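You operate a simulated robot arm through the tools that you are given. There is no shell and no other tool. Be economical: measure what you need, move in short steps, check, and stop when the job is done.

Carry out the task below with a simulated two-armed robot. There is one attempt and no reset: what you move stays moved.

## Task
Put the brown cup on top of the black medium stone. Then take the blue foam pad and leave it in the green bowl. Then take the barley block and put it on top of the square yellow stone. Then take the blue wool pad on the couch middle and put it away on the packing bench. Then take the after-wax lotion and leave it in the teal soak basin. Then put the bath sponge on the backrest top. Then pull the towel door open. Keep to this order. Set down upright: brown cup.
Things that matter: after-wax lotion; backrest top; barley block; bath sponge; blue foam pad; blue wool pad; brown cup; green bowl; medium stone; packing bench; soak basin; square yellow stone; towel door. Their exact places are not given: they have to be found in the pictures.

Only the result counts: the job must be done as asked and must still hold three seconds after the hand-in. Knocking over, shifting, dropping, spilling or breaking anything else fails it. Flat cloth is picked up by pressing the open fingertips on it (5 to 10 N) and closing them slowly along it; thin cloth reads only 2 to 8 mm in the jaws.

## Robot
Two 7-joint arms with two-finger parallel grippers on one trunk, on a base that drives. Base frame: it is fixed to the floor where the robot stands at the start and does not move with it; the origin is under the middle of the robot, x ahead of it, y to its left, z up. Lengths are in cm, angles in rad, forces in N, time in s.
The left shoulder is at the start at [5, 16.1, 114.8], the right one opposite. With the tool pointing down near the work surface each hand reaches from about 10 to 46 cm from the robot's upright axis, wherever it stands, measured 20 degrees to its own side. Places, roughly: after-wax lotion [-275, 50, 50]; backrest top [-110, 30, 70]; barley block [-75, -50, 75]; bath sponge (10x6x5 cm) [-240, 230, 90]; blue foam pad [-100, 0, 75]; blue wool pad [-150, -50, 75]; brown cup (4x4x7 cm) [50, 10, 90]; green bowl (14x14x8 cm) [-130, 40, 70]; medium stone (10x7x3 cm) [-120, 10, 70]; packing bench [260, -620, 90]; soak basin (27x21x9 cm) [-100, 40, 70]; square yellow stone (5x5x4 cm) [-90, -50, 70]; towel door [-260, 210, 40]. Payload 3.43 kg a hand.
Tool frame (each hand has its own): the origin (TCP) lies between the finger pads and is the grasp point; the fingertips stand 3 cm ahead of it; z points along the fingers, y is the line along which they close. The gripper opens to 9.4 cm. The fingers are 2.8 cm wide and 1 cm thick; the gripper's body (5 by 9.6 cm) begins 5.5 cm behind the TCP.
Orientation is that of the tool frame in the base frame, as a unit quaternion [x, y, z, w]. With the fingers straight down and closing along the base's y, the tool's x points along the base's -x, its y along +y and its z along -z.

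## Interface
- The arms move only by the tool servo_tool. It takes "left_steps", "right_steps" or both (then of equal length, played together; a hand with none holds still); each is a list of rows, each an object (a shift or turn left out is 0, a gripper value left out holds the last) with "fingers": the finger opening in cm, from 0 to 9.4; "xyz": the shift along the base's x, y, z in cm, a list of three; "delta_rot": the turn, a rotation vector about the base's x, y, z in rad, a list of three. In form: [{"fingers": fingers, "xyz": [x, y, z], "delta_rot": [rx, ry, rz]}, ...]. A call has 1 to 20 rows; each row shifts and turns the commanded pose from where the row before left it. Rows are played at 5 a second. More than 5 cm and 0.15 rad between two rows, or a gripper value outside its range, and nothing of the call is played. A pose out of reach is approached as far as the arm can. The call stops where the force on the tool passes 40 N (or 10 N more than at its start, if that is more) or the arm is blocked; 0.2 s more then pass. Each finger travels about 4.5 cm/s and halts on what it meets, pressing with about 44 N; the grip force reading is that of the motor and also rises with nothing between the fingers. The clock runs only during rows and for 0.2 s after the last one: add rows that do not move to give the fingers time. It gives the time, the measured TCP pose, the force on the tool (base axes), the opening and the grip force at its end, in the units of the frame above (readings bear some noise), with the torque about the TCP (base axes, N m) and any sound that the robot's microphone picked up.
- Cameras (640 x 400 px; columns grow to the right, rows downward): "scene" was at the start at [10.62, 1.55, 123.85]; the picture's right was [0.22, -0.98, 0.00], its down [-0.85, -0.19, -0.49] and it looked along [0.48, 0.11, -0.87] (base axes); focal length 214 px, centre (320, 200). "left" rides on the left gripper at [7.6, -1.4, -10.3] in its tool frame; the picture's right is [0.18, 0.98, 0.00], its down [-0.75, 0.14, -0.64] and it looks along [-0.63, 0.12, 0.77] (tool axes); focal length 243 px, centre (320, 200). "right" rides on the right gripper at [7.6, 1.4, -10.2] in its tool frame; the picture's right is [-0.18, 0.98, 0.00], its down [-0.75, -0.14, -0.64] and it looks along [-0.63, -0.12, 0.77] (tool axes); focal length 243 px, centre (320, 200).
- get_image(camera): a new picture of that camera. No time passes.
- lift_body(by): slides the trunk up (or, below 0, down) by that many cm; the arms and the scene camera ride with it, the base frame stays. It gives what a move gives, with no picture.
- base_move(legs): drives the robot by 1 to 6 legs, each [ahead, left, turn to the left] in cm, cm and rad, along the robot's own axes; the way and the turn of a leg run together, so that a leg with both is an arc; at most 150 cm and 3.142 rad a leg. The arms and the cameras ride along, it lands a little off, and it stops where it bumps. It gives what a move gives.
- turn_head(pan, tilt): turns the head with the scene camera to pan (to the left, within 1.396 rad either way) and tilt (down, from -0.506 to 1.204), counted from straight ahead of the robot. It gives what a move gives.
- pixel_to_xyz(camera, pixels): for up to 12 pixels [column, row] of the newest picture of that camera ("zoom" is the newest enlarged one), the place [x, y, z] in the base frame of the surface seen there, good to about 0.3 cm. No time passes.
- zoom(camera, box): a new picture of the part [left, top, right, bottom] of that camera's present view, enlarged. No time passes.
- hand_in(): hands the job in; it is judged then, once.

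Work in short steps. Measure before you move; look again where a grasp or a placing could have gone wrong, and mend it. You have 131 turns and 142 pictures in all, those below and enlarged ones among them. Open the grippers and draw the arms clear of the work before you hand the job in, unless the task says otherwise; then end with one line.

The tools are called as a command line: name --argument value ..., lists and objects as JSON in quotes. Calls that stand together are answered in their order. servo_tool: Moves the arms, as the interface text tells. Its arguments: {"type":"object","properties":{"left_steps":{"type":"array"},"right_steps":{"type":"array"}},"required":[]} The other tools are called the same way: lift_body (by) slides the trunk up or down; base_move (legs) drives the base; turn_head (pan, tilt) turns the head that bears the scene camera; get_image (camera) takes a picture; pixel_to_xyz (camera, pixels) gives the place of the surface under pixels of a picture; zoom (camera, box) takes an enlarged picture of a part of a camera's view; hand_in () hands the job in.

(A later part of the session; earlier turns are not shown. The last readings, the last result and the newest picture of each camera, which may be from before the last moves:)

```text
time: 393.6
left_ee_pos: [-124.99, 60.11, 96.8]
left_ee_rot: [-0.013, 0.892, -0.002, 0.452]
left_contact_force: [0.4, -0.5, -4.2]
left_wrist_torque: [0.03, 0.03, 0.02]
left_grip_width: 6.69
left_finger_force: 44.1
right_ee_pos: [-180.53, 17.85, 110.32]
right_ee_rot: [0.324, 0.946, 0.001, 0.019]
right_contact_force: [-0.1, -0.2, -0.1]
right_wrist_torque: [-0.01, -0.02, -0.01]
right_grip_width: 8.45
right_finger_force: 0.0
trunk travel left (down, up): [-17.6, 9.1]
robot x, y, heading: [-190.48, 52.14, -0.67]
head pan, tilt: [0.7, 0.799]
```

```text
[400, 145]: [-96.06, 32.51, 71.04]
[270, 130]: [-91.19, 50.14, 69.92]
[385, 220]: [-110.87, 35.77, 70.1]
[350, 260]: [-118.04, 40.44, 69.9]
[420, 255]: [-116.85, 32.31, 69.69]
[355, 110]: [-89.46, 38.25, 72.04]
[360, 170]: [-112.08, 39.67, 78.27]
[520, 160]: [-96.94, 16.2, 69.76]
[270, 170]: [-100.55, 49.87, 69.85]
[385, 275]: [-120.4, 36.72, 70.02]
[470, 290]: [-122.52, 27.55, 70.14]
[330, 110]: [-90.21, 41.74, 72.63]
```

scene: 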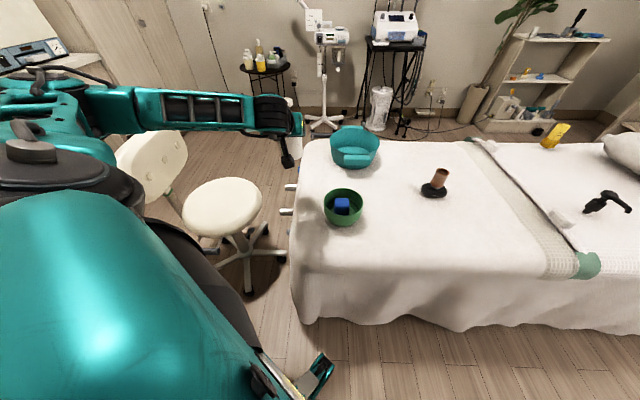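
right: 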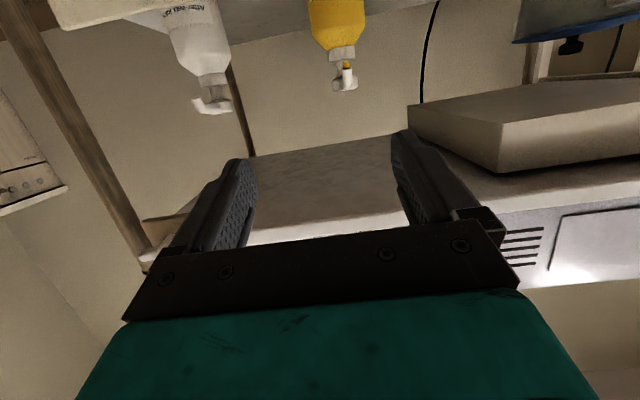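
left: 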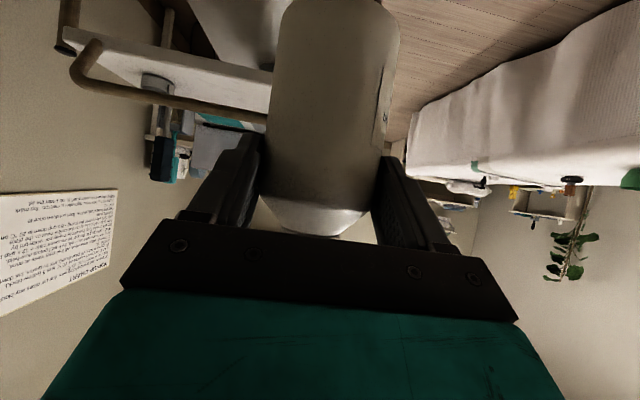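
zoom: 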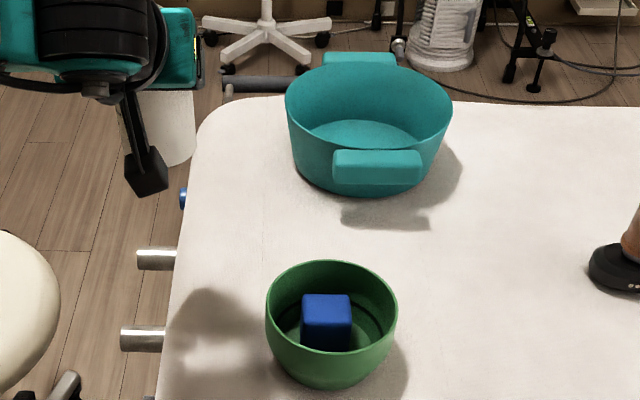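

Basin centre ≈(-99.5,39.5), floor ~71, far handle at x -112…-114, z 78. I shift the base so the hand lines up at y≈40.

base_move --legs '[[15.6, -13.2, 0]]'

servo_tool --left_steps '[{"xyz": [4, 0, 0]}, {"xyz": [4, 0, 0]}, {"xyz": [4, 0, 0]}, {"xyz": [4, 0, -1]}, {"xyz": [2, 0, -1]}, {}, {}]'

get_image --camera "left"

zoom --camera "scene" --box '[280, 80, 440, 200]'

```text
time: 395.3
left_ee_pos: [-120.78, 39.97, 96.79]
left_ee_rot: [-0.01, 0.892, -0.003, 0.453]
left_contact_force: [-0.3, 0.3, -4.2]
left_wrist_torque: [-0.01, 0.05, -0.01]
left_grip_width: 6.68
left_finger_force: 44.4
right_ee_pos: [-176.5, -2.01, 110.32]
right_ee_rot: [0.325, 0.945, 0.002, 0.02]
right_contact_force: [0.5, 0.8, 0.3]
right_wrist_torque: [-0.01, -0.03, -0.02]
right_grip_width: 8.52
right_finger_force: 0.1
trunk travel left (down, up): [-17.6, 9.1]
robot x, y, heading: [-186.27, 32.15, -0.676]
head pan, tilt: [0.7, 0.799]
```

```text
time: 396.9
left_ee_pos: [-102.84, 40.01, 94.81]
left_ee_rot: [-0.011, 0.891, -0.002, 0.453]
left_contact_force: [-0.1, -0.6, -3.3]
left_wrist_torque: [0.0, 0.06, 0.0]
left_grip_width: 6.68
left_finger_force: 43.8
right_ee_pos: [-176.53, -2.03, 110.21]
right_ee_rot: [0.325, 0.946, 0.001, 0.02]
right_contact_force: [-0.2, 0.5, 0.2]
right_wrist_torque: [0.01, 0.0, 0.01]
right_grip_width: 8.51
right_finger_force: 0.1
trunk travel left (down, up): [-17.6, 9.1]
robot x, y, heading: [-185.99, 31.88, -0.676]
head pan, tilt: [0.7, 0.799]
```

```text
47 pictures are left
```

left: 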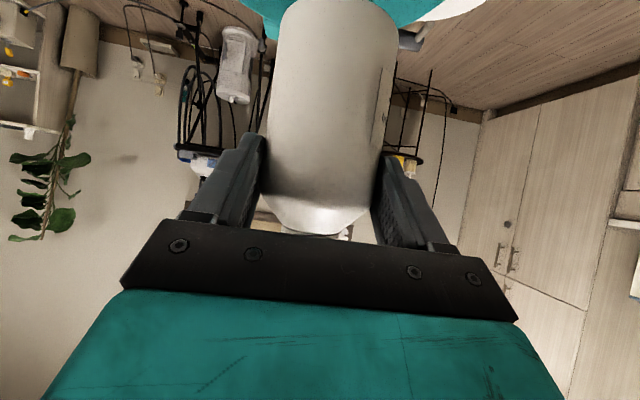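

```text
3.33 times, centred on (360, 140) of scene
```

zoom: 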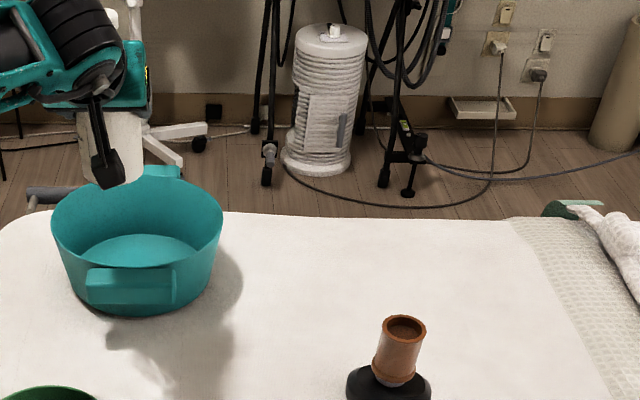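

Bottle is over the basin. I lower 10 cm and check before final lowering.

servo_tool --left_steps '[{"xyz": [0.3, -0.3, -4]}, {"xyz": [0, 0, -4]}, {"xyz": [0, 0, -2.5]}, {}]'

zoom --camera "scene" --box '[270, 80, 390, 200]'

get_image --camera "left"

```text
time: 397.9
left_ee_pos: [-102.52, 39.68, 84.38]
left_ee_rot: [-0.01, 0.892, -0.002, 0.452]
left_contact_force: [0.3, 0.0, -3.7]
left_wrist_torque: [0.02, 0.07, 0.0]
left_grip_width: 6.67
left_finger_force: 44.1
right_ee_pos: [-176.4, -2.02, 110.35]
right_ee_rot: [0.325, 0.945, 0.002, 0.02]
right_contact_force: [0.2, 0.1, 0.0]
right_wrist_torque: [0.01, -0.01, -0.03]
right_grip_width: 8.51
right_finger_force: 0.2
trunk travel left (down, up): [-17.6, 9.1]
robot x, y, heading: [-186.22, 32.25, -0.676]
head pan, tilt: [0.7, 0.799]
```

```text
3.33 times, centred on (330, 140) of scene
```

zoom: 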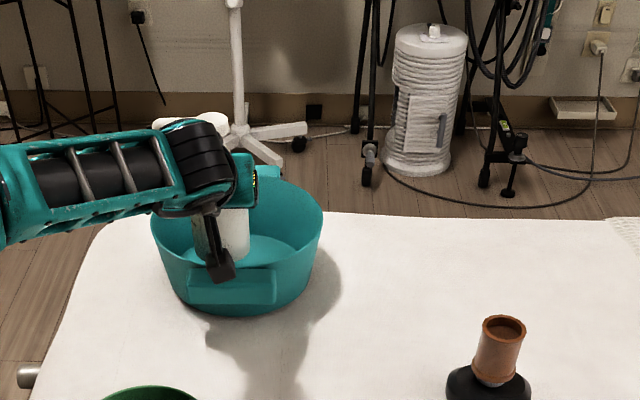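

```text
44 pictures are left
```

left: 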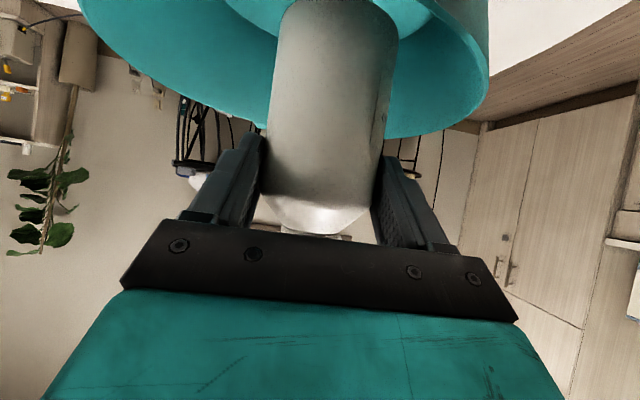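

Bottle is ~2.5 cm off centre toward +y; I shift -2.2 in y and lower 2 cm.

servo_tool --left_steps '[{"xyz": [0, -2.2, 0]}, {"xyz": [0, 0, -1]}, {"xyz": [0, 0, -0.7]}, {"xyz": [0, 0, -0.5]}, {}]'

zoom --camera "scene" --box '[290, 110, 370, 180]'

```text
time: 399.1
left_ee_pos: [-102.43, 37.48, 82.2]
left_ee_rot: [-0.011, 0.892, -0.002, 0.452]
left_contact_force: [0.7, -0.7, -4.1]
left_wrist_torque: [0.03, 0.09, -0.01]
left_grip_width: 6.69
left_finger_force: 44.0
right_ee_pos: [-176.46, -2.09, 110.26]
right_ee_rot: [0.326, 0.945, 0.002, 0.02]
right_contact_force: [-0.1, 0.0, 0.2]
right_wrist_torque: [-0.01, -0.01, -0.01]
right_grip_width: 8.5
right_finger_force: 0.0
trunk travel left (down, up): [-17.6, 9.1]
robot x, y, heading: [-186.18, 32.15, -0.673]
head pan, tilt: [0.7, 0.799]
```

```text
5.71 times, centred on (330, 145) of scene
```

zoom: 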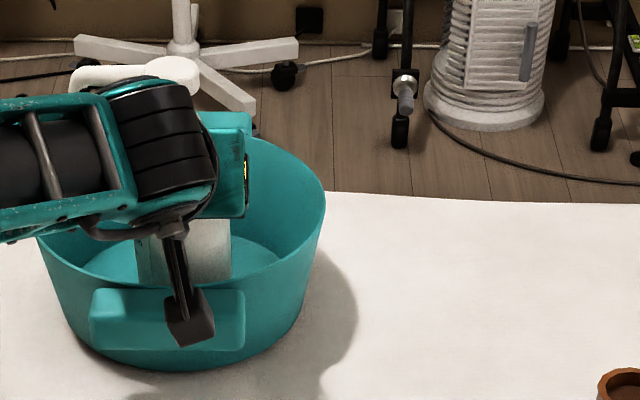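

No contact yet. I lower 0.8 more and release, then withdraw up/back along the tool axis.

servo_tool --left_steps '[{"xyz": [0, 0, -0.5]}, {"xyz": [0, 0, -0.3]}, {}, {"fingers": 7.2}, {"fingers": 8}, {"fingers": 9.2}, {}, {"xyz": [-2, 0, 1.6]}, {"xyz": [-3, 0, 2.6]}, {"xyz": [-3, 0, 3]}, {"xyz": [-3, 0, 3]}, {"xyz": [0, 0, 4]}, {}]'

zoom --camera "scene" --box '[270, 80, 390, 200]'

get_image --camera "left"

```text
time: 401.9
left_ee_pos: [-113.52, 37.6, 95.84]
left_ee_rot: [-0.011, 0.892, -0.002, 0.453]
left_contact_force: [-0.1, -0.5, 0.1]
left_wrist_torque: [-0.02, 0.02, -0.01]
left_grip_width: 9.22
left_finger_force: 0.1
right_ee_pos: [-176.55, -2.08, 110.38]
right_ee_rot: [0.326, 0.945, 0.002, 0.019]
right_contact_force: [0.1, 0.8, 0.1]
right_wrist_torque: [-0.04, 0.04, 0.03]
right_grip_width: 8.52
right_finger_force: 0.1
trunk travel left (down, up): [-17.6, 9.1]
robot x, y, heading: [-186.32, 32.31, -0.676]
head pan, tilt: [0.7, 0.799]
```

```text
3.33 times, centred on (330, 140) of scene
```

zoom: 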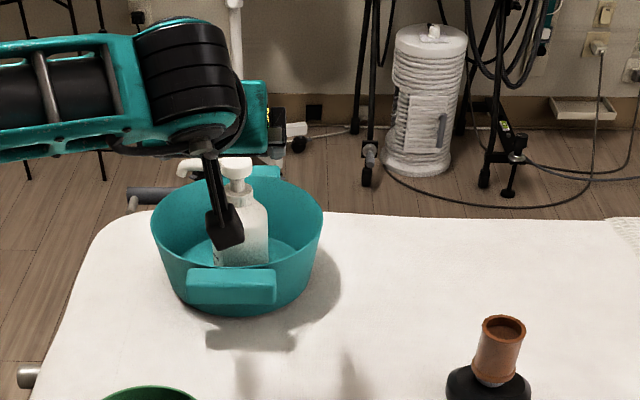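

```text
41 pictures are left
```

left: 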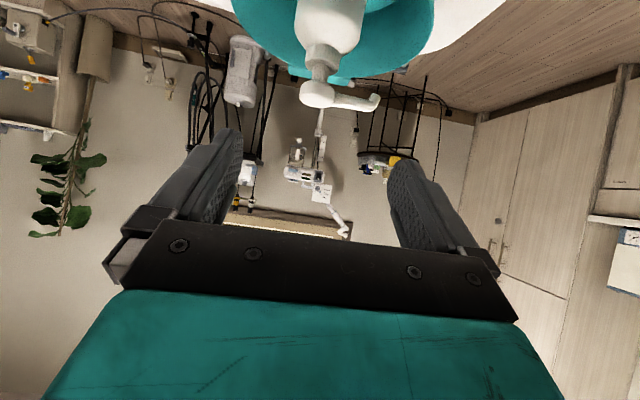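

Lotion stands in the basin. Next the sponge: I retract and unpitch the hand, turn, and drive to the counter at about (-231,170).

servo_tool --left_steps '[{"xyz": [-4, 0, 1.5]}, {"xyz": [-4, 0, 1.5], "delta_rot": [0, 0.134, 0]}, {"xyz": [-4, 0, 1.5], "delta_rot": [0, 0.134, 0]}, {"xyz": [-4, 0, 1.5], "delta_rot": [0, 0.134, 0]}, {"xyz": [-4, 0, 1.5], "delta_rot": [0, 0.134, 0]}, {"xyz": [-4, 0, 1.5], "delta_rot": [0, 0.134, 0]}, {"xyz": [-4, 0, 1], "delta_rot": [0, 0.134, 0]}, {"xyz": [-4, 0, 0], "delta_rot": [0, 0.134, 0]}, {"xyz": [-4, 0, 0]}, {"xyz": [-2, 0, 0]}, {}]'

base_move --legs '[[0, 0, 1.546], [105, 88.6, 0], [-29, 34.4, 0]]'

turn_head --pan 0.6 --tilt 0.75

get_image --camera "scene"

get_image --camera "left"

```text
time: 404.3
left_ee_pos: [-150.82, 37.12, 106.06]
left_ee_rot: [-0.011, 1.0, 0.002, 0.0]
left_contact_force: [-0.2, 0.2, 0.3]
left_wrist_torque: [-0.01, 0.0, -0.01]
left_grip_width: 9.2
left_finger_force: 0.0
left hand out of reach, approached as far as the arm can: row 10
right_ee_pos: [-176.54, -2.0, 110.3]
right_ee_rot: [0.324, 0.946, 0.001, 0.02]
right_contact_force: [-0.5, 0.9, -0.3]
right_wrist_torque: [0.0, 0.0, -0.02]
right_grip_width: 8.51
right_finger_force: 0.1
trunk travel left (down, up): [-17.6, 9.1]
robot x, y, heading: [-186.36, 32.56, -0.679]
head pan, tilt: [0.7, 0.799]
```

```text
time: 414.1
left_ee_pos: [-184.16, 197.04, 106.22]
left_ee_rot: [-0.69, 0.724, 0.003, -0.007]
left_contact_force: [0.1, -0.2, -0.2]
left_wrist_torque: [-0.02, 0.01, -0.01]
left_grip_width: 9.18
left_finger_force: 0.1
right_ee_pos: [-146.86, 168.67, 110.39]
right_ee_rot: [-0.406, 0.913, 0.02, 0.015]
right_contact_force: [0.2, 0.4, -0.3]
right_wrist_torque: [0.02, 0.04, 0.01]
right_grip_width: 8.52
right_finger_force: 0.1
trunk travel left (down, up): [-17.6, 9.1]
robot x, y, heading: [-181.68, 161.94, 0.826]
head pan, tilt: [0.7, 0.799]
stopped in leg 2: the robot was blocked; the commanded pose is now the measured one
```

```text
time: 414.8
left_ee_pos: [-184.08, 196.95, 106.12]
left_ee_rot: [-0.689, 0.724, 0.005, -0.006]
left_contact_force: [-0.4, 0.0, 0.2]
left_wrist_torque: [0.02, 0.01, 0.02]
left_grip_width: 9.2
left_finger_force: 0.2
right_ee_pos: [-147.04, 168.42, 110.41]
right_ee_rot: [-0.406, 0.914, 0.02, 0.014]
right_contact_force: [0.5, -0.3, -1.0]
right_wrist_torque: [-0.02, 0.0, 0.02]
right_grip_width: 8.51
right_finger_force: 0.2
trunk travel left (down, up): [-17.6, 9.1]
robot x, y, heading: [-181.8, 162.08, 0.829]
head pan, tilt: [0.6, 0.75]
```

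```text
40 pictures are left
```

scene: 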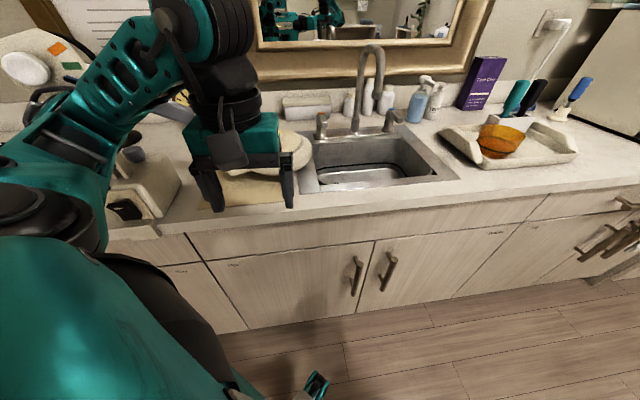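

```text
39 pictures are left
```

left: 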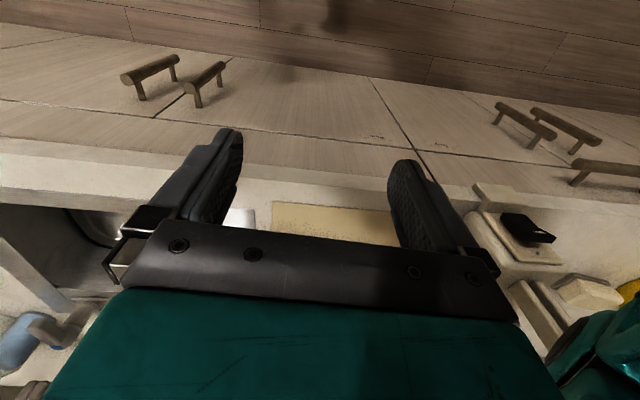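

Blocked at y≈162 by the counter. I move left along the counter to x≈-230 and look again.

base_move --legs '[[-35.4, 32.7, 0]]'

turn_head --pan 0.75 --tilt 0.75

get_image --camera "scene"

get_image --camera "left"

```text
time: 415.5
left_ee_pos: [-184.23, 196.67, 106.15]
left_ee_rot: [-0.688, 0.726, 0.003, -0.008]
left_contact_force: [-0.1, -0.6, -0.2]
left_wrist_torque: [0.0, -0.01, 0.0]
left_grip_width: 9.18
left_finger_force: 0.1
right_ee_pos: [-146.94, 168.46, 110.44]
right_ee_rot: [-0.407, 0.913, 0.019, 0.013]
right_contact_force: [-0.4, 0.7, 0.4]
right_wrist_torque: [0.01, -0.05, 0.02]
right_grip_width: 8.5
right_finger_force: 0.1
trunk travel left (down, up): [-17.6, 9.1]
robot x, y, heading: [-181.92, 161.71, 0.826]
head pan, tilt: [0.6, 0.75]
stopped in leg 1: the robot was blocked; the commanded pose is now the measured one
```

```text
time: 416.2
left_ee_pos: [-184.24, 196.7, 106.16]
left_ee_rot: [-0.688, 0.726, 0.003, -0.007]
left_contact_force: [0.1, 0.3, 0.0]
left_wrist_torque: [0.01, 0.0, 0.0]
left_grip_width: 9.21
left_finger_force: 0.0
right_ee_pos: [-147.13, 168.48, 110.24]
right_ee_rot: [-0.406, 0.913, 0.02, 0.012]
right_contact_force: [-0.7, 0.8, -0.9]
right_wrist_torque: [-0.02, -0.03, 0.01]
right_grip_width: 8.49
right_finger_force: 0.2
trunk travel left (down, up): [-17.6, 9.1]
robot x, y, heading: [-182.0, 162.02, 0.827]
head pan, tilt: [0.75, 0.75]
```

```text
38 pictures are left
```

scene: 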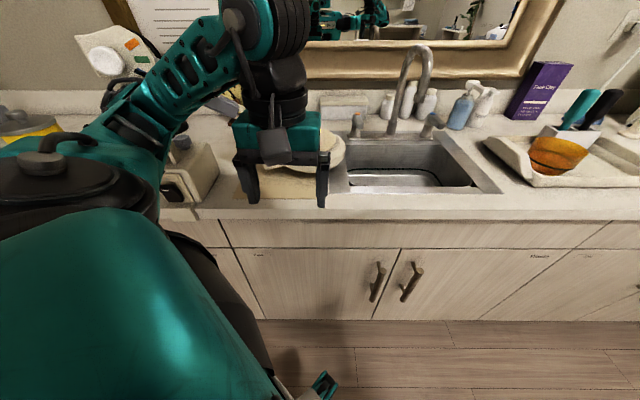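

```text
37 pictures are left
```

left: 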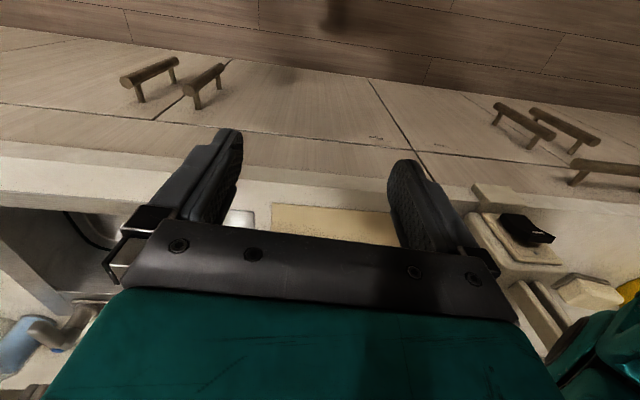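

Something on the counter side blocks (probably the left elbow). I back straight away from the counter, then move along and look.

base_move --legs '[[-14, -12, 0], [-33, 34.7, 0]]'

turn_head --pan 0.75 --tilt 0.65

get_image --camera "scene"

```text
time: 420.2
left_ee_pos: [-232.78, 178.74, 105.73]
left_ee_rot: [-0.684, 0.73, -0.001, -0.01]
left_contact_force: [-0.5, 0.3, 0.0]
left_wrist_torque: [0.0, -0.03, 0.02]
left_grip_width: 9.19
left_finger_force: 0.0
right_ee_pos: [-195.91, 150.1, 110.24]
right_ee_rot: [-0.401, 0.916, 0.015, 0.014]
right_contact_force: [-0.6, 0.0, 0.5]
right_wrist_torque: [0.04, -0.02, -0.01]
right_grip_width: 8.55
right_finger_force: 0.1
trunk travel left (down, up): [-17.6, 9.1]
robot x, y, heading: [-230.66, 142.96, 0.816]
head pan, tilt: [0.75, 0.75]
```

```text
time: 420.9
left_ee_pos: [-232.81, 178.69, 105.68]
left_ee_rot: [-0.684, 0.73, -0.001, -0.01]
left_contact_force: [0.7, -0.6, 0.1]
left_wrist_torque: [-0.05, 0.01, 0.02]
left_grip_width: 9.18
left_finger_force: 0.1
right_ee_pos: [-195.87, 150.11, 110.3]
right_ee_rot: [-0.401, 0.916, 0.014, 0.013]
right_contact_force: [0.4, 0.0, -0.3]
right_wrist_torque: [-0.03, 0.02, 0.02]
right_grip_width: 8.52
right_finger_force: 0.0
trunk travel left (down, up): [-17.6, 9.1]
robot x, y, heading: [-230.66, 143.3, 0.817]
head pan, tilt: [0.75, 0.649]
```

```text
36 pictures are left
```

scene: 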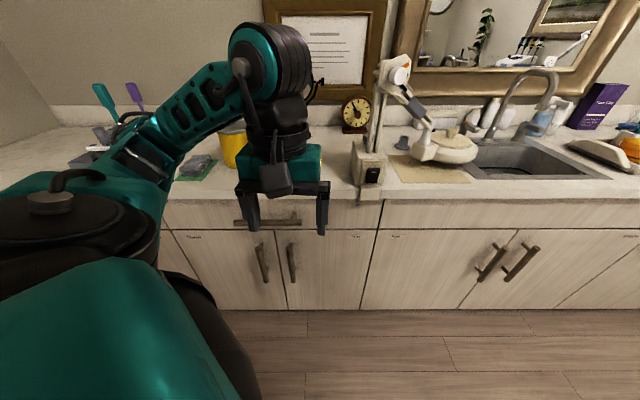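

I zoom on the counter to find the sponge.

zoom --camera "scene" --box '[60, 80, 400, 260]'

get_image --camera "left"

pixel_to_xyz --camera "scene" --pixels '[[195, 163], [185, 178], [230, 145], [370, 180], [405, 145], [180, 188], [291, 262], [262, 262], [490, 262], [520, 262], [430, 175], [365, 110]]'

```text
1.88 times, centred on (230, 170) of scene
```

zoom: 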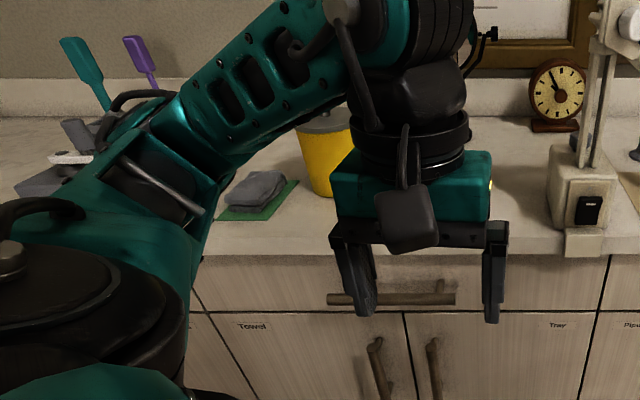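

```text
34 pictures are left
```

left: 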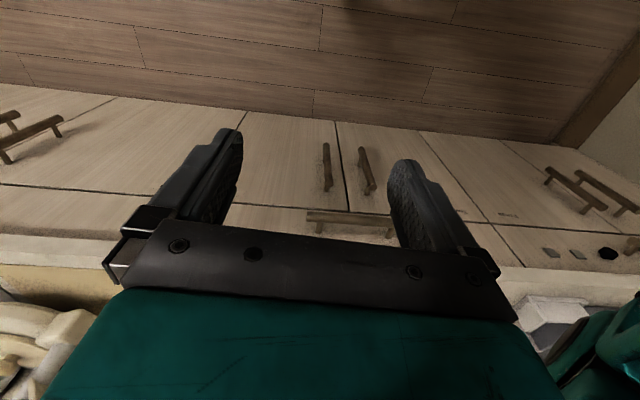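

```text
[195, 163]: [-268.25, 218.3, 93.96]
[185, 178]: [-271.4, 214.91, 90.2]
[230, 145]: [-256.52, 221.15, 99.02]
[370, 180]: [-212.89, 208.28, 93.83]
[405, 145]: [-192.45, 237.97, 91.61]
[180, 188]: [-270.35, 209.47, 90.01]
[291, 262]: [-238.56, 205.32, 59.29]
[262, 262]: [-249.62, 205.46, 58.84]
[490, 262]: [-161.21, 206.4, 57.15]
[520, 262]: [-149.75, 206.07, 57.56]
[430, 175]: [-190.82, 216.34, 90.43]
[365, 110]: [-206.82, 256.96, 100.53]
```

The towel door is labelled at left (handle x≈-249.6, z 59). The sponge should be hidden behind my hand; I move the hand left and look.

servo_tool --left_steps '[{"xyz": [-4, -1, 0]}, {"xyz": [-4, -1, 0]}, {"xyz": [-4, -1, 0]}, {"xyz": [-4, 0, 0]}, {"xyz": [-4, 0, 0]}, {}]'

zoom --camera "scene" --box '[180, 100, 400, 220]'

pixel_to_xyz --camera "zoom" --pixels '[[290, 150], [270, 150], [310, 150], [290, 165], [290, 180], [330, 160], [350, 170], [250, 170], [370, 150], [320, 135], [230, 150], [400, 160]]'

```text
time: 422.3
left_ee_pos: [-251.33, 180.32, 108.76]
left_ee_rot: [-0.684, 0.73, -0.001, -0.01]
left_contact_force: [-1.2, -0.5, 0.3]
left_wrist_torque: [-0.04, -0.01, -0.02]
left_grip_width: 9.19
left_finger_force: 0.0
left hand out of reach, approached as far as the arm can: row 1, 2, 3
right_ee_pos: [-195.76, 150.13, 110.32]
right_ee_rot: [-0.403, 0.915, 0.015, 0.014]
right_contact_force: [0.5, -0.9, 0.8]
right_wrist_torque: [-0.01, 0.02, 0.0]
right_grip_width: 8.5
right_finger_force: 0.0
trunk travel left (down, up): [-17.6, 9.1]
robot x, y, heading: [-230.33, 143.43, 0.818]
head pan, tilt: [0.75, 0.649]
```

```text
2.91 times, centred on (290, 160) of scene
```

zoom: 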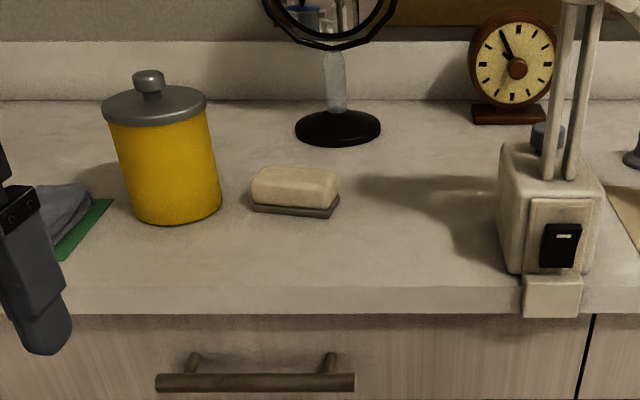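

```text
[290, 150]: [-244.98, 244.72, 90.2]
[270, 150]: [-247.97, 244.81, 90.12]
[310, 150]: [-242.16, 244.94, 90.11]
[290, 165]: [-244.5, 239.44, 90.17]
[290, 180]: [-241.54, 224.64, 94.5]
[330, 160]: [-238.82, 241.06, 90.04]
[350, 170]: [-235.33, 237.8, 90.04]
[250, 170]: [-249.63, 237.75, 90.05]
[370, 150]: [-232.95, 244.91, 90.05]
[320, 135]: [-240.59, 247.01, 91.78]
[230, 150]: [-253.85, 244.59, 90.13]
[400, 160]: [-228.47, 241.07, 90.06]
```

Sponge is at about (-241.5,226.5), long along x, so fingers must close along y. I yaw the hand +1.63 rad in free space and step the base closer.

servo_tool --left_steps '[{"xyz": [1, 0, 0.5], "delta_rot": [0, 0, 0.148]}, {"xyz": [1, 0, 0.5], "delta_rot": [0, 0, 0.148]}, {"xyz": [1, 0, 0.5], "delta_rot": [0, 0, 0.148]}, {"xyz": [1, 0, 0], "delta_rot": [0, 0, 0.148]}, {"xyz": [1, 0, 0], "delta_rot": [0, 0, 0.148]}, {"xyz": [1, 0, 0], "delta_rot": [0, 0, 0.148]}, {"xyz": [1, 0, 0], "delta_rot": [0, 0, 0.148]}, {"xyz": [1, 0, 0], "delta_rot": [0, 0, 0.148]}, {"xyz": [1, 0, 0], "delta_rot": [0, 0, 0.148]}, {"delta_rot": [0, 0, 0.148]}, {"delta_rot": [0, 0, 0.148]}, {}]'

base_move --legs '[[11.2, 10.4, 0]]'

servo_tool --left_steps '[{"xyz": [0, 4, 0]}, {"xyz": [0, 4, 0]}, {"xyz": [0, 4, 0]}, {"xyz": [0, 4, 0]}, {}]'

get_image --camera "left"

```text
time: 424.9
left_ee_pos: [-242.42, 180.31, 110.26]
left_ee_rot: [1.0, -0.003, 0.008, 0.007]
left_contact_force: [0.7, 0.6, -0.4]
left_wrist_torque: [0.02, 0.0, -0.01]
left_grip_width: 9.22
left_finger_force: 0.0
right_ee_pos: [-195.83, 150.17, 110.32]
right_ee_rot: [-0.401, 0.916, 0.014, 0.014]
right_contact_force: [-0.6, -0.3, 0.6]
right_wrist_torque: [0.03, -0.03, -0.04]
right_grip_width: 8.53
right_finger_force: 0.0
trunk travel left (down, up): [-17.6, 9.1]
robot x, y, heading: [-230.47, 143.02, 0.817]
head pan, tilt: [0.75, 0.649]
```

```text
time: 426.3
left_ee_pos: [-242.31, 195.38, 110.04]
left_ee_rot: [1.0, -0.005, 0.008, 0.006]
left_contact_force: [-0.5, 0.5, -1.6]
left_wrist_torque: [-0.03, -0.01, -0.01]
left_grip_width: 9.18
left_finger_force: 0.0
right_ee_pos: [-195.79, 165.16, 110.27]
right_ee_rot: [-0.401, 0.916, 0.015, 0.014]
right_contact_force: [-0.2, 0.9, 0.1]
right_wrist_torque: [-0.04, -0.04, 0.0]
right_grip_width: 8.52
right_finger_force: 0.0
trunk travel left (down, up): [-17.6, 9.1]
robot x, y, heading: [-230.56, 158.5, 0.815]
head pan, tilt: [0.75, 0.649]
```

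```text
time: 427.5
left_ee_pos: [-242.25, 211.29, 110.2]
left_ee_rot: [1.0, -0.004, 0.008, 0.006]
left_contact_force: [0.1, -0.6, 0.5]
left_wrist_torque: [0.01, 0.01, 0.02]
left_grip_width: 9.21
left_finger_force: 0.0
right_ee_pos: [-195.65, 165.08, 110.28]
right_ee_rot: [-0.401, 0.916, 0.015, 0.013]
right_contact_force: [0.2, 0.5, 0.7]
right_wrist_torque: [-0.03, -0.04, -0.01]
right_grip_width: 8.52
right_finger_force: 0.2
trunk travel left (down, up): [-17.6, 9.1]
robot x, y, heading: [-230.81, 158.17, 0.817]
head pan, tilt: [0.75, 0.649]
```

```text
32 pictures are left
```

left: 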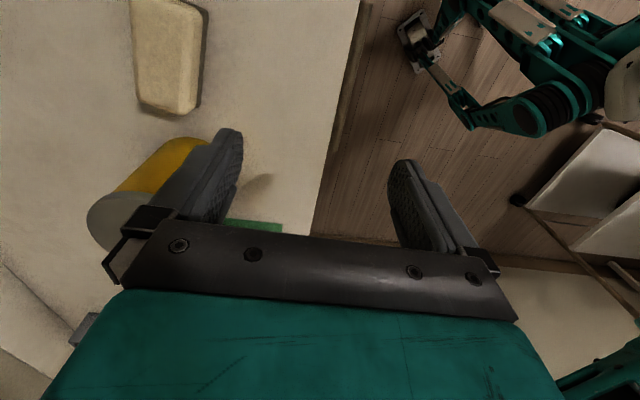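

Yaw worked. I measure the sponge's corners and pot top.

pixel_to_xyz --camera "left" --pixels '[[135, 5], [198, 10], [190, 105], [145, 100], [168, 50], [188, 108], [110, 215], [150, 200]]'

```text
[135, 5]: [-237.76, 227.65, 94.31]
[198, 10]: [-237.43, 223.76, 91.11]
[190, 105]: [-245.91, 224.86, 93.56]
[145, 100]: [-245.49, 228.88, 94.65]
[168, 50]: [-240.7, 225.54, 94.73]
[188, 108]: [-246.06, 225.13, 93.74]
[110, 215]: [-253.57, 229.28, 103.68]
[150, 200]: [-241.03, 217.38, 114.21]
```

Sponge centre ≈(-241.3,226.2), top 94.8, yaw ≈-0.16. I align, descend to z 94.4, grip, lift.

servo_tool --left_steps '[{"xyz": [0.5, 4, 0], "delta_rot": [0, 0, -0.08], "fingers": 9.4}, {"xyz": [0.4, 4, 0], "delta_rot": [0, 0, -0.08]}, {"xyz": [0, 4, 0]}, {"xyz": [0, 2.9, 0]}, {"xyz": [0, 0, -4]}, {"xyz": [0, 0, -4]}, {}]'

get_image --camera "left"

```text
time: 429.1
left_ee_pos: [-241.2, 226.22, 102.18]
left_ee_rot: [0.996, -0.084, 0.007, 0.007]
left_contact_force: [-0.4, -0.7, 0.8]
left_wrist_torque: [-0.01, 0.06, -0.04]
left_grip_width: 9.41
left_finger_force: 0.0
right_ee_pos: [-195.73, 165.07, 110.4]
right_ee_rot: [-0.401, 0.916, 0.015, 0.013]
right_contact_force: [0.0, -0.2, -0.1]
right_wrist_torque: [0.02, 0.0, -0.03]
right_grip_width: 8.48
right_finger_force: 0.1
trunk travel left (down, up): [-17.6, 9.1]
robot x, y, heading: [-230.89, 158.14, 0.816]
head pan, tilt: [0.75, 0.649]
```

```text
31 pictures are left
```

left: 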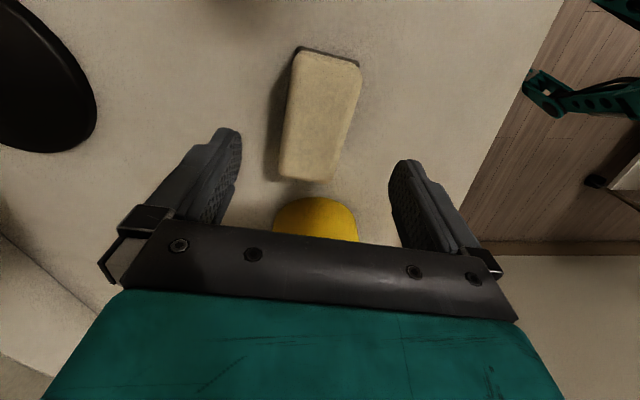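

The sponge now looks rotated the other way, so I undo the yaw, then descend and grip.

servo_tool --left_steps '[{"delta_rot": [0, 0, 0.14]}, {"xyz": [0, 0, -4]}, {"xyz": [0, 0, -3]}, {"xyz": [0, 0, -0.7]}, {}, {"fingers": 7}, {"fingers": 5.5}, {"fingers": 4.2}, {}, {}, {}, {"xyz": [0, 0, 2]}, {"xyz": [0, 0, 4]}, {"xyz": [0, 0, 4]}, {"xyz": [0, 0, 4]}, {}]'

get_image --camera "left"

```text
time: 432.5
left_ee_pos: [-241.46, 226.16, 108.58]
left_ee_rot: [1.0, -0.015, 0.008, 0.007]
left_contact_force: [0.4, 0.4, -0.5]
left_wrist_torque: [-0.01, -0.03, -0.03]
left_grip_width: 5.5
left_finger_force: 44.1
right_ee_pos: [-195.86, 165.19, 110.28]
right_ee_rot: [-0.401, 0.916, 0.014, 0.014]
right_contact_force: [0.0, -0.1, 0.0]
right_wrist_torque: [-0.01, -0.02, -0.05]
right_grip_width: 8.52
right_finger_force: 0.1
trunk travel left (down, up): [-17.6, 9.1]
robot x, y, heading: [-230.47, 158.36, 0.813]
head pan, tilt: [0.75, 0.649]
```

```text
30 pictures are left
```

left: 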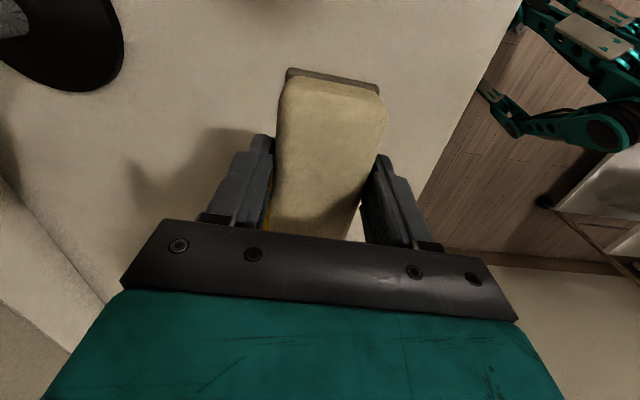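

Sponge held. I retract, turn, and drive to the couch's far side at about (-186,16).

servo_tool --left_steps '[{"xyz": [0, -4, 0.5]}, {"xyz": [0, -4, 0]}, {"xyz": [0, -4, 0]}, {"xyz": [0, -4, 0]}, {"xyz": [0, -4, 0]}, {"xyz": [0, -4, 0]}, {"xyz": [0, -4, 0]}, {}]'

base_move --legs '[[-10.2, -9.6, 0], [0, 0, -1.5], [34, 27.9, 0], [81.2, -98.9, 0]]'

turn_head --pan 0.7 --tilt 0.9

get_image --camera "scene"

```text
time: 434.3
left_ee_pos: [-241.52, 198.09, 109.08]
left_ee_rot: [1.0, -0.014, 0.008, 0.006]
left_contact_force: [-0.5, -0.3, 0.0]
left_wrist_torque: [-0.01, -0.03, 0.02]
left_grip_width: 5.51
left_finger_force: 43.9
right_ee_pos: [-195.8, 165.1, 110.35]
right_ee_rot: [-0.401, 0.916, 0.014, 0.013]
right_contact_force: [-0.8, 0.3, -0.1]
right_wrist_torque: [-0.04, 0.04, 0.0]
right_grip_width: 8.49
right_finger_force: 0.1
trunk travel left (down, up): [-17.6, 9.1]
robot x, y, heading: [-230.51, 158.36, 0.818]
head pan, tilt: [0.75, 0.649]
```

```text
time: 447.6
left_ee_pos: [-143.48, 31.03, 109.14]
left_ee_rot: [0.728, -0.686, 0.001, 0.01]
left_contact_force: [0.1, -0.3, 0.3]
left_wrist_torque: [0.02, 0.02, 0.0]
left_grip_width: 5.5
left_finger_force: 44.1
right_ee_pos: [-172.29, -17.49, 110.28]
right_ee_rot: [0.323, 0.946, 0.002, 0.02]
right_contact_force: [-0.1, -0.1, 0.3]
right_wrist_torque: [0.0, -0.04, 0.01]
right_grip_width: 8.53
right_finger_force: 0.1
trunk travel left (down, up): [-17.6, 9.1]
robot x, y, heading: [-181.73, 16.66, -0.667]
head pan, tilt: [0.75, 0.649]
```

```text
time: 448.4
left_ee_pos: [-143.46, 31.02, 109.13]
left_ee_rot: [0.727, -0.687, 0.002, 0.01]
left_contact_force: [-0.1, 0.7, 0.3]
left_wrist_torque: [-0.03, -0.02, 0.0]
left_grip_width: 5.52
left_finger_force: 44.3
right_ee_pos: [-172.24, -17.41, 110.32]
right_ee_rot: [0.322, 0.946, 0.002, 0.02]
right_contact_force: [0.5, -0.2, 0.5]
right_wrist_torque: [-0.02, -0.01, -0.03]
right_grip_width: 8.51
right_finger_force: 0.1
trunk travel left (down, up): [-17.6, 9.1]
robot x, y, heading: [-182.15, 16.5, -0.669]
head pan, tilt: [0.7, 0.901]
```

```text
29 pictures are left
```

scene: 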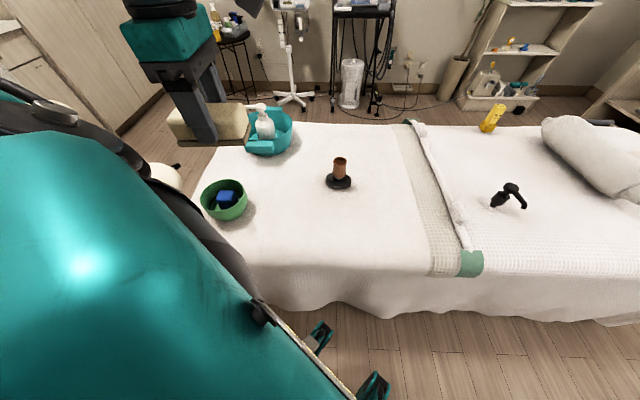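

All objects are in place. I move the sponge to (-133,22) and lower near the surface.

servo_tool --left_steps '[{"xyz": [3.5, -3, -1]}, {"xyz": [3.5, -3, -1]}, {"xyz": [3.5, -3, -2]}, {"xyz": [0, 0, -4.5]}, {"xyz": [0, 0, -4.5]}, {"xyz": [0, 0, -4.5]}, {"xyz": [0, 0, -4.5]}, {"xyz": [0, 0, -4.5]}, {"xyz": [0, 0, -4]}, {"xyz": [0, 0, -2.5]}, {}]'

get_image --camera "scene"

```text
refused: row 3 steps farther than a row can; nothing moved
```

```text
28 pictures are left
```

scene: 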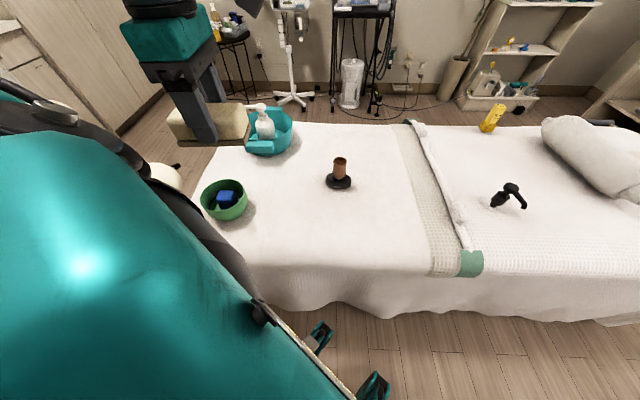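

A row was slightly too long; I resend with smaller rows.

servo_tool --left_steps '[{"xyz": [3.5, -3, 0]}, {"xyz": [3.5, -3, 0]}, {"xyz": [3.5, -3, 0]}, {"xyz": [0, 0, -4.5]}, {"xyz": [0, 0, -4.5]}, {"xyz": [0, 0, -4.5]}, {"xyz": [0, 0, -4.5]}, {"xyz": [0, 0, -4.5]}, {"xyz": [0, 0, -4.5]}, {"xyz": [0, 0, -4]}, {"xyz": [0, 0, -2]}, {}]'

zoom --camera "scene" --box '[180, 110, 360, 260]'

```text
time: 451.0
left_ee_pos: [-132.96, 22.11, 76.37]
left_ee_rot: [0.728, -0.686, 0.002, 0.01]
left_contact_force: [-0.1, 0.2, 0.0]
left_wrist_torque: [-0.02, 0.0, -0.02]
left_grip_width: 5.51
left_finger_force: 43.9
right_ee_pos: [-172.2, -17.4, 110.31]
right_ee_rot: [0.323, 0.946, 0.002, 0.019]
right_contact_force: [-0.4, 0.1, 0.2]
right_wrist_torque: [0.01, -0.02, -0.02]
right_grip_width: 8.48
right_finger_force: 0.1
trunk travel left (down, up): [-17.6, 9.1]
robot x, y, heading: [-182.18, 16.48, -0.663]
head pan, tilt: [0.7, 0.901]
```

```text
2.67 times, centred on (270, 185) of scene
```

zoom: 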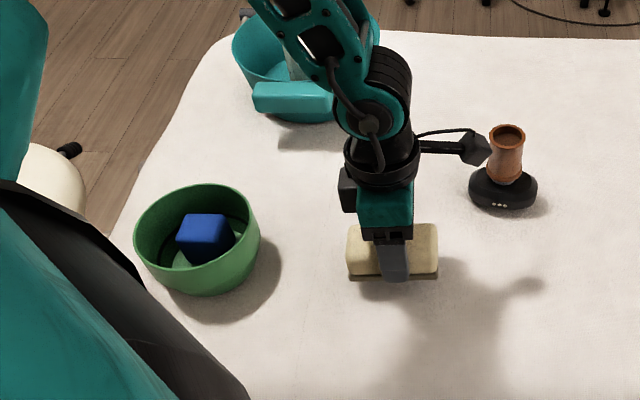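

Clear spot. I lower to contact, release, and rise.

servo_tool --left_steps '[{"xyz": [0, 0, -1]}, {"xyz": [0, 0, -0.6]}, {"xyz": [0, 0, -0.4]}, {}, {"fingers": 6}, {"fingers": 7}, {"fingers": 8.5}, {}, {"xyz": [0, 0, 3]}, {"xyz": [0, 0, 4.5]}, {"xyz": [0, 0, 4.5]}, {"xyz": [0, 0, 4.5]}, {"xyz": [0, 0, 4.5]}, {"xyz": [0, 0, 4.5]}, {"xyz": [0, 0, 4.5]}, {"xyz": [-4, 3, 0]}, {"xyz": [-4, 3, 0]}, {}]'

get_image --camera "scene"

```text
time: 454.8
left_ee_pos: [-140.7, 28.16, 105.67]
left_ee_rot: [0.727, -0.686, 0.0, 0.01]
left_contact_force: [0.1, -0.2, 0.6]
left_wrist_torque: [0.02, 0.01, -0.01]
left_grip_width: 8.52
left_finger_force: 0.0
left hand out of reach, approached as far as the arm can: row 1, 2, 3
right_ee_pos: [-172.21, -17.36, 110.31]
right_ee_rot: [0.323, 0.946, 0.002, 0.019]
right_contact_force: [-0.4, -0.5, -0.2]
right_wrist_torque: [0.02, 0.03, -0.02]
right_grip_width: 8.49
right_finger_force: 0.1
trunk travel left (down, up): [-17.6, 9.1]
robot x, y, heading: [-182.3, 16.73, -0.662]
head pan, tilt: [0.7, 0.901]
```

```text
26 pictures are left
```

scene: 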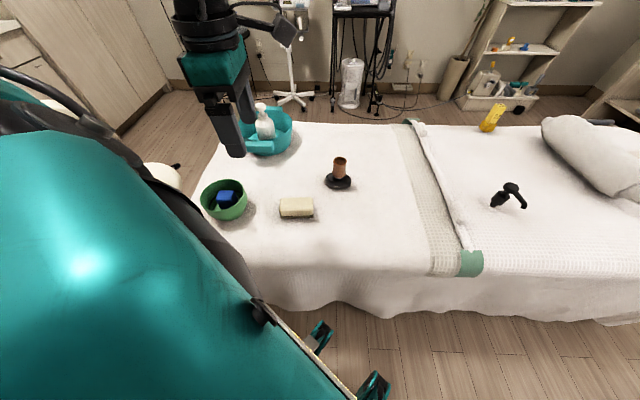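

Sponge is on the couch backrest section. Now the towel door: I re-yaw the hand, turn to face the cabinets, drive to about (-236,112), lower the trunk and look at the handle.

servo_tool --left_steps '[{"xyz": [0, 0, 0.5], "delta_rot": [0, 0, -0.148]}, {"delta_rot": [0, 0, -0.148]}, {"delta_rot": [0, 0, -0.148]}, {"delta_rot": [0, 0, -0.148]}, {"delta_rot": [0, 0, -0.148]}, {"delta_rot": [0, 0, -0.148]}, {"delta_rot": [0, 0, -0.148]}, {"delta_rot": [0, 0, -0.148]}, {"delta_rot": [0, 0, -0.148]}, {"delta_rot": [0, 0, -0.148]}, {"delta_rot": [0, 0, -0.148]}, {}]'

base_move --legs '[[0, 0, 1.57], [74.9, 58.4, 0], [-33.2, 42.6, 0]]'

lift_body --by -17

turn_head --pan 0.75 --tilt 0.6

zoom --camera "scene" --box '[160, 100, 480, 300]'

```text
time: 457.4
left_ee_pos: [-140.98, 28.12, 105.95]
left_ee_rot: [0.0, 1.0, 0.006, -0.008]
left_contact_force: [-0.9, 0.0, -0.2]
left_wrist_torque: [-0.01, 0.02, -0.03]
left_grip_width: 8.52
left_finger_force: 0.0
right_ee_pos: [-172.28, -17.54, 110.36]
right_ee_rot: [0.322, 0.947, 0.002, 0.02]
right_contact_force: [-0.5, 0.1, 0.0]
right_wrist_torque: [-0.02, -0.05, 0.0]
right_grip_width: 8.5
right_finger_force: 0.1
trunk travel left (down, up): [-17.6, 9.1]
robot x, y, heading: [-181.89, 16.47, -0.668]
head pan, tilt: [0.7, 0.901]
```

```text
time: 469.0
left_ee_pos: [-250.64, 152.29, 105.95]
left_ee_rot: [0.715, -0.699, 0.001, 0.01]
left_contact_force: [0.1, 0.4, 0.8]
left_wrist_torque: [-0.01, 0.0, 0.02]
left_grip_width: 8.51
left_finger_force: 0.0
right_ee_pos: [-204.28, 122.11, 110.31]
right_ee_rot: [-0.451, 0.892, 0.016, 0.013]
right_contact_force: [-0.5, 1.0, -0.2]
right_wrist_torque: [-0.01, 0.0, -0.02]
right_grip_width: 8.52
right_finger_force: 0.1
trunk travel left (down, up): [-17.6, 9.1]
robot x, y, heading: [-238.0, 111.23, 0.926]
head pan, tilt: [0.7, 0.901]
```

```text
time: 470.9
left_ee_pos: [-250.67, 152.34, 89.09]
left_ee_rot: [0.716, -0.698, 0.001, 0.01]
left_contact_force: [-0.1, -0.9, -0.7]
left_wrist_torque: [0.0, 0.02, 0.03]
left_grip_width: 8.52
left_finger_force: 0.1
right_ee_pos: [-204.19, 122.06, 93.36]
right_ee_rot: [-0.45, 0.893, 0.016, 0.012]
right_contact_force: [0.4, 0.6, 0.7]
right_wrist_torque: [0.01, 0.0, 0.01]
right_grip_width: 8.5
right_finger_force: 0.1
trunk travel left (down, up): [-0.6, 26.1]
robot x, y, heading: [-238.09, 111.31, 0.928]
head pan, tilt: [0.7, 0.901]
```

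```text
time: 471.7
left_ee_pos: [-250.65, 152.47, 88.99]
left_ee_rot: [0.716, -0.698, 0.001, 0.009]
left_contact_force: [0.8, 0.3, -0.1]
left_wrist_torque: [0.03, -0.02, 0.02]
left_grip_width: 8.49
left_finger_force: 0.0
right_ee_pos: [-204.32, 122.2, 93.24]
right_ee_rot: [-0.451, 0.892, 0.016, 0.013]
right_contact_force: [0.9, 0.3, -0.4]
right_wrist_torque: [0.02, -0.04, 0.0]
right_grip_width: 8.52
right_finger_force: 0.0
trunk travel left (down, up): [-0.6, 26.1]
robot x, y, heading: [-237.86, 111.66, 0.93]
head pan, tilt: [0.75, 0.6]
```

```text
2.00 times, centred on (320, 200) of scene
```

zoom: 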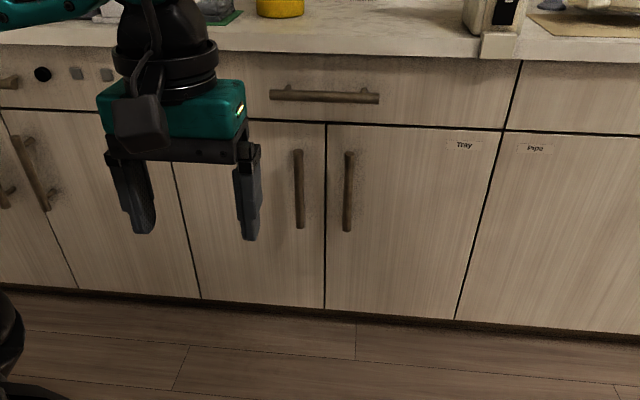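

I measure the towel handle (zoom x≈299), door face and seams.

pixel_to_xyz --camera "zoom" --pixels '[[299, 155], [299, 190], [299, 224], [275, 190], [275, 230], [193, 250], [326, 220], [348, 190], [310, 260], [315, 92], [300, 122]]'

servo_tool --left_steps '[{"xyz": [0, 2, -1], "delta_rot": [0.14, 0, 0]}, {"xyz": [0, 3, -1], "delta_rot": [0.14, 0, 0]}, {"xyz": [0, 3, -2], "delta_rot": [0.14, 0, 0]}, {"xyz": [0, 3, -2], "delta_rot": [0.14, 0, 0]}, {"xyz": [0, 3, -2], "delta_rot": [0.14, 0, 0]}, {"xyz": [0, 4, -2], "delta_rot": [0.14, 0, 0]}, {"xyz": [0, 4, -2], "delta_rot": [0.14, 0, 0]}, {"xyz": [0, 4, -2]}, {"xyz": [0, 4, -2]}, {"xyz": [0, 4, -3]}, {"xyz": [0, 2, -4]}, {"xyz": [0, 0, -4]}, {"xyz": [0, 0, -4]}, {}]'

get_image --camera "left"

```text
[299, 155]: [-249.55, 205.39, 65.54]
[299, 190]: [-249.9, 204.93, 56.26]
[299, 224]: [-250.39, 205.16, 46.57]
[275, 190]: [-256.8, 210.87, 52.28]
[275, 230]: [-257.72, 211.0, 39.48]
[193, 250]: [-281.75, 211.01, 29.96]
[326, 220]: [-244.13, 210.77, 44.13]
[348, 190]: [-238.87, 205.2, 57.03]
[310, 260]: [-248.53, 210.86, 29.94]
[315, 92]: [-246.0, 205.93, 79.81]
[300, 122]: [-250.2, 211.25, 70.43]
```

```text
time: 474.7
left_ee_pos: [-251.73, 189.57, 65.03]
left_ee_rot: [0.635, -0.621, -0.321, -0.328]
left_contact_force: [0.0, 0.6, -1.2]
left_wrist_torque: [0.02, -0.02, 0.02]
left_grip_width: 8.51
left_finger_force: 0.0
left hand out of reach, approached as far as the arm can: row 11, 12, 13
right_ee_pos: [-204.24, 122.23, 93.25]
right_ee_rot: [-0.45, 0.893, 0.015, 0.014]
right_contact_force: [-0.4, 0.1, -0.3]
right_wrist_torque: [-0.04, 0.0, -0.01]
right_grip_width: 8.49
right_finger_force: 0.0
trunk travel left (down, up): [-0.6, 26.1]
robot x, y, heading: [-238.22, 111.33, 0.927]
head pan, tilt: [0.75, 0.6]
```

```text
24 pictures are left
```

left: 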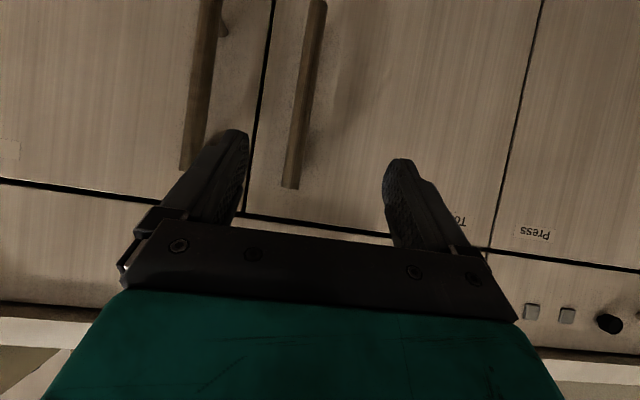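

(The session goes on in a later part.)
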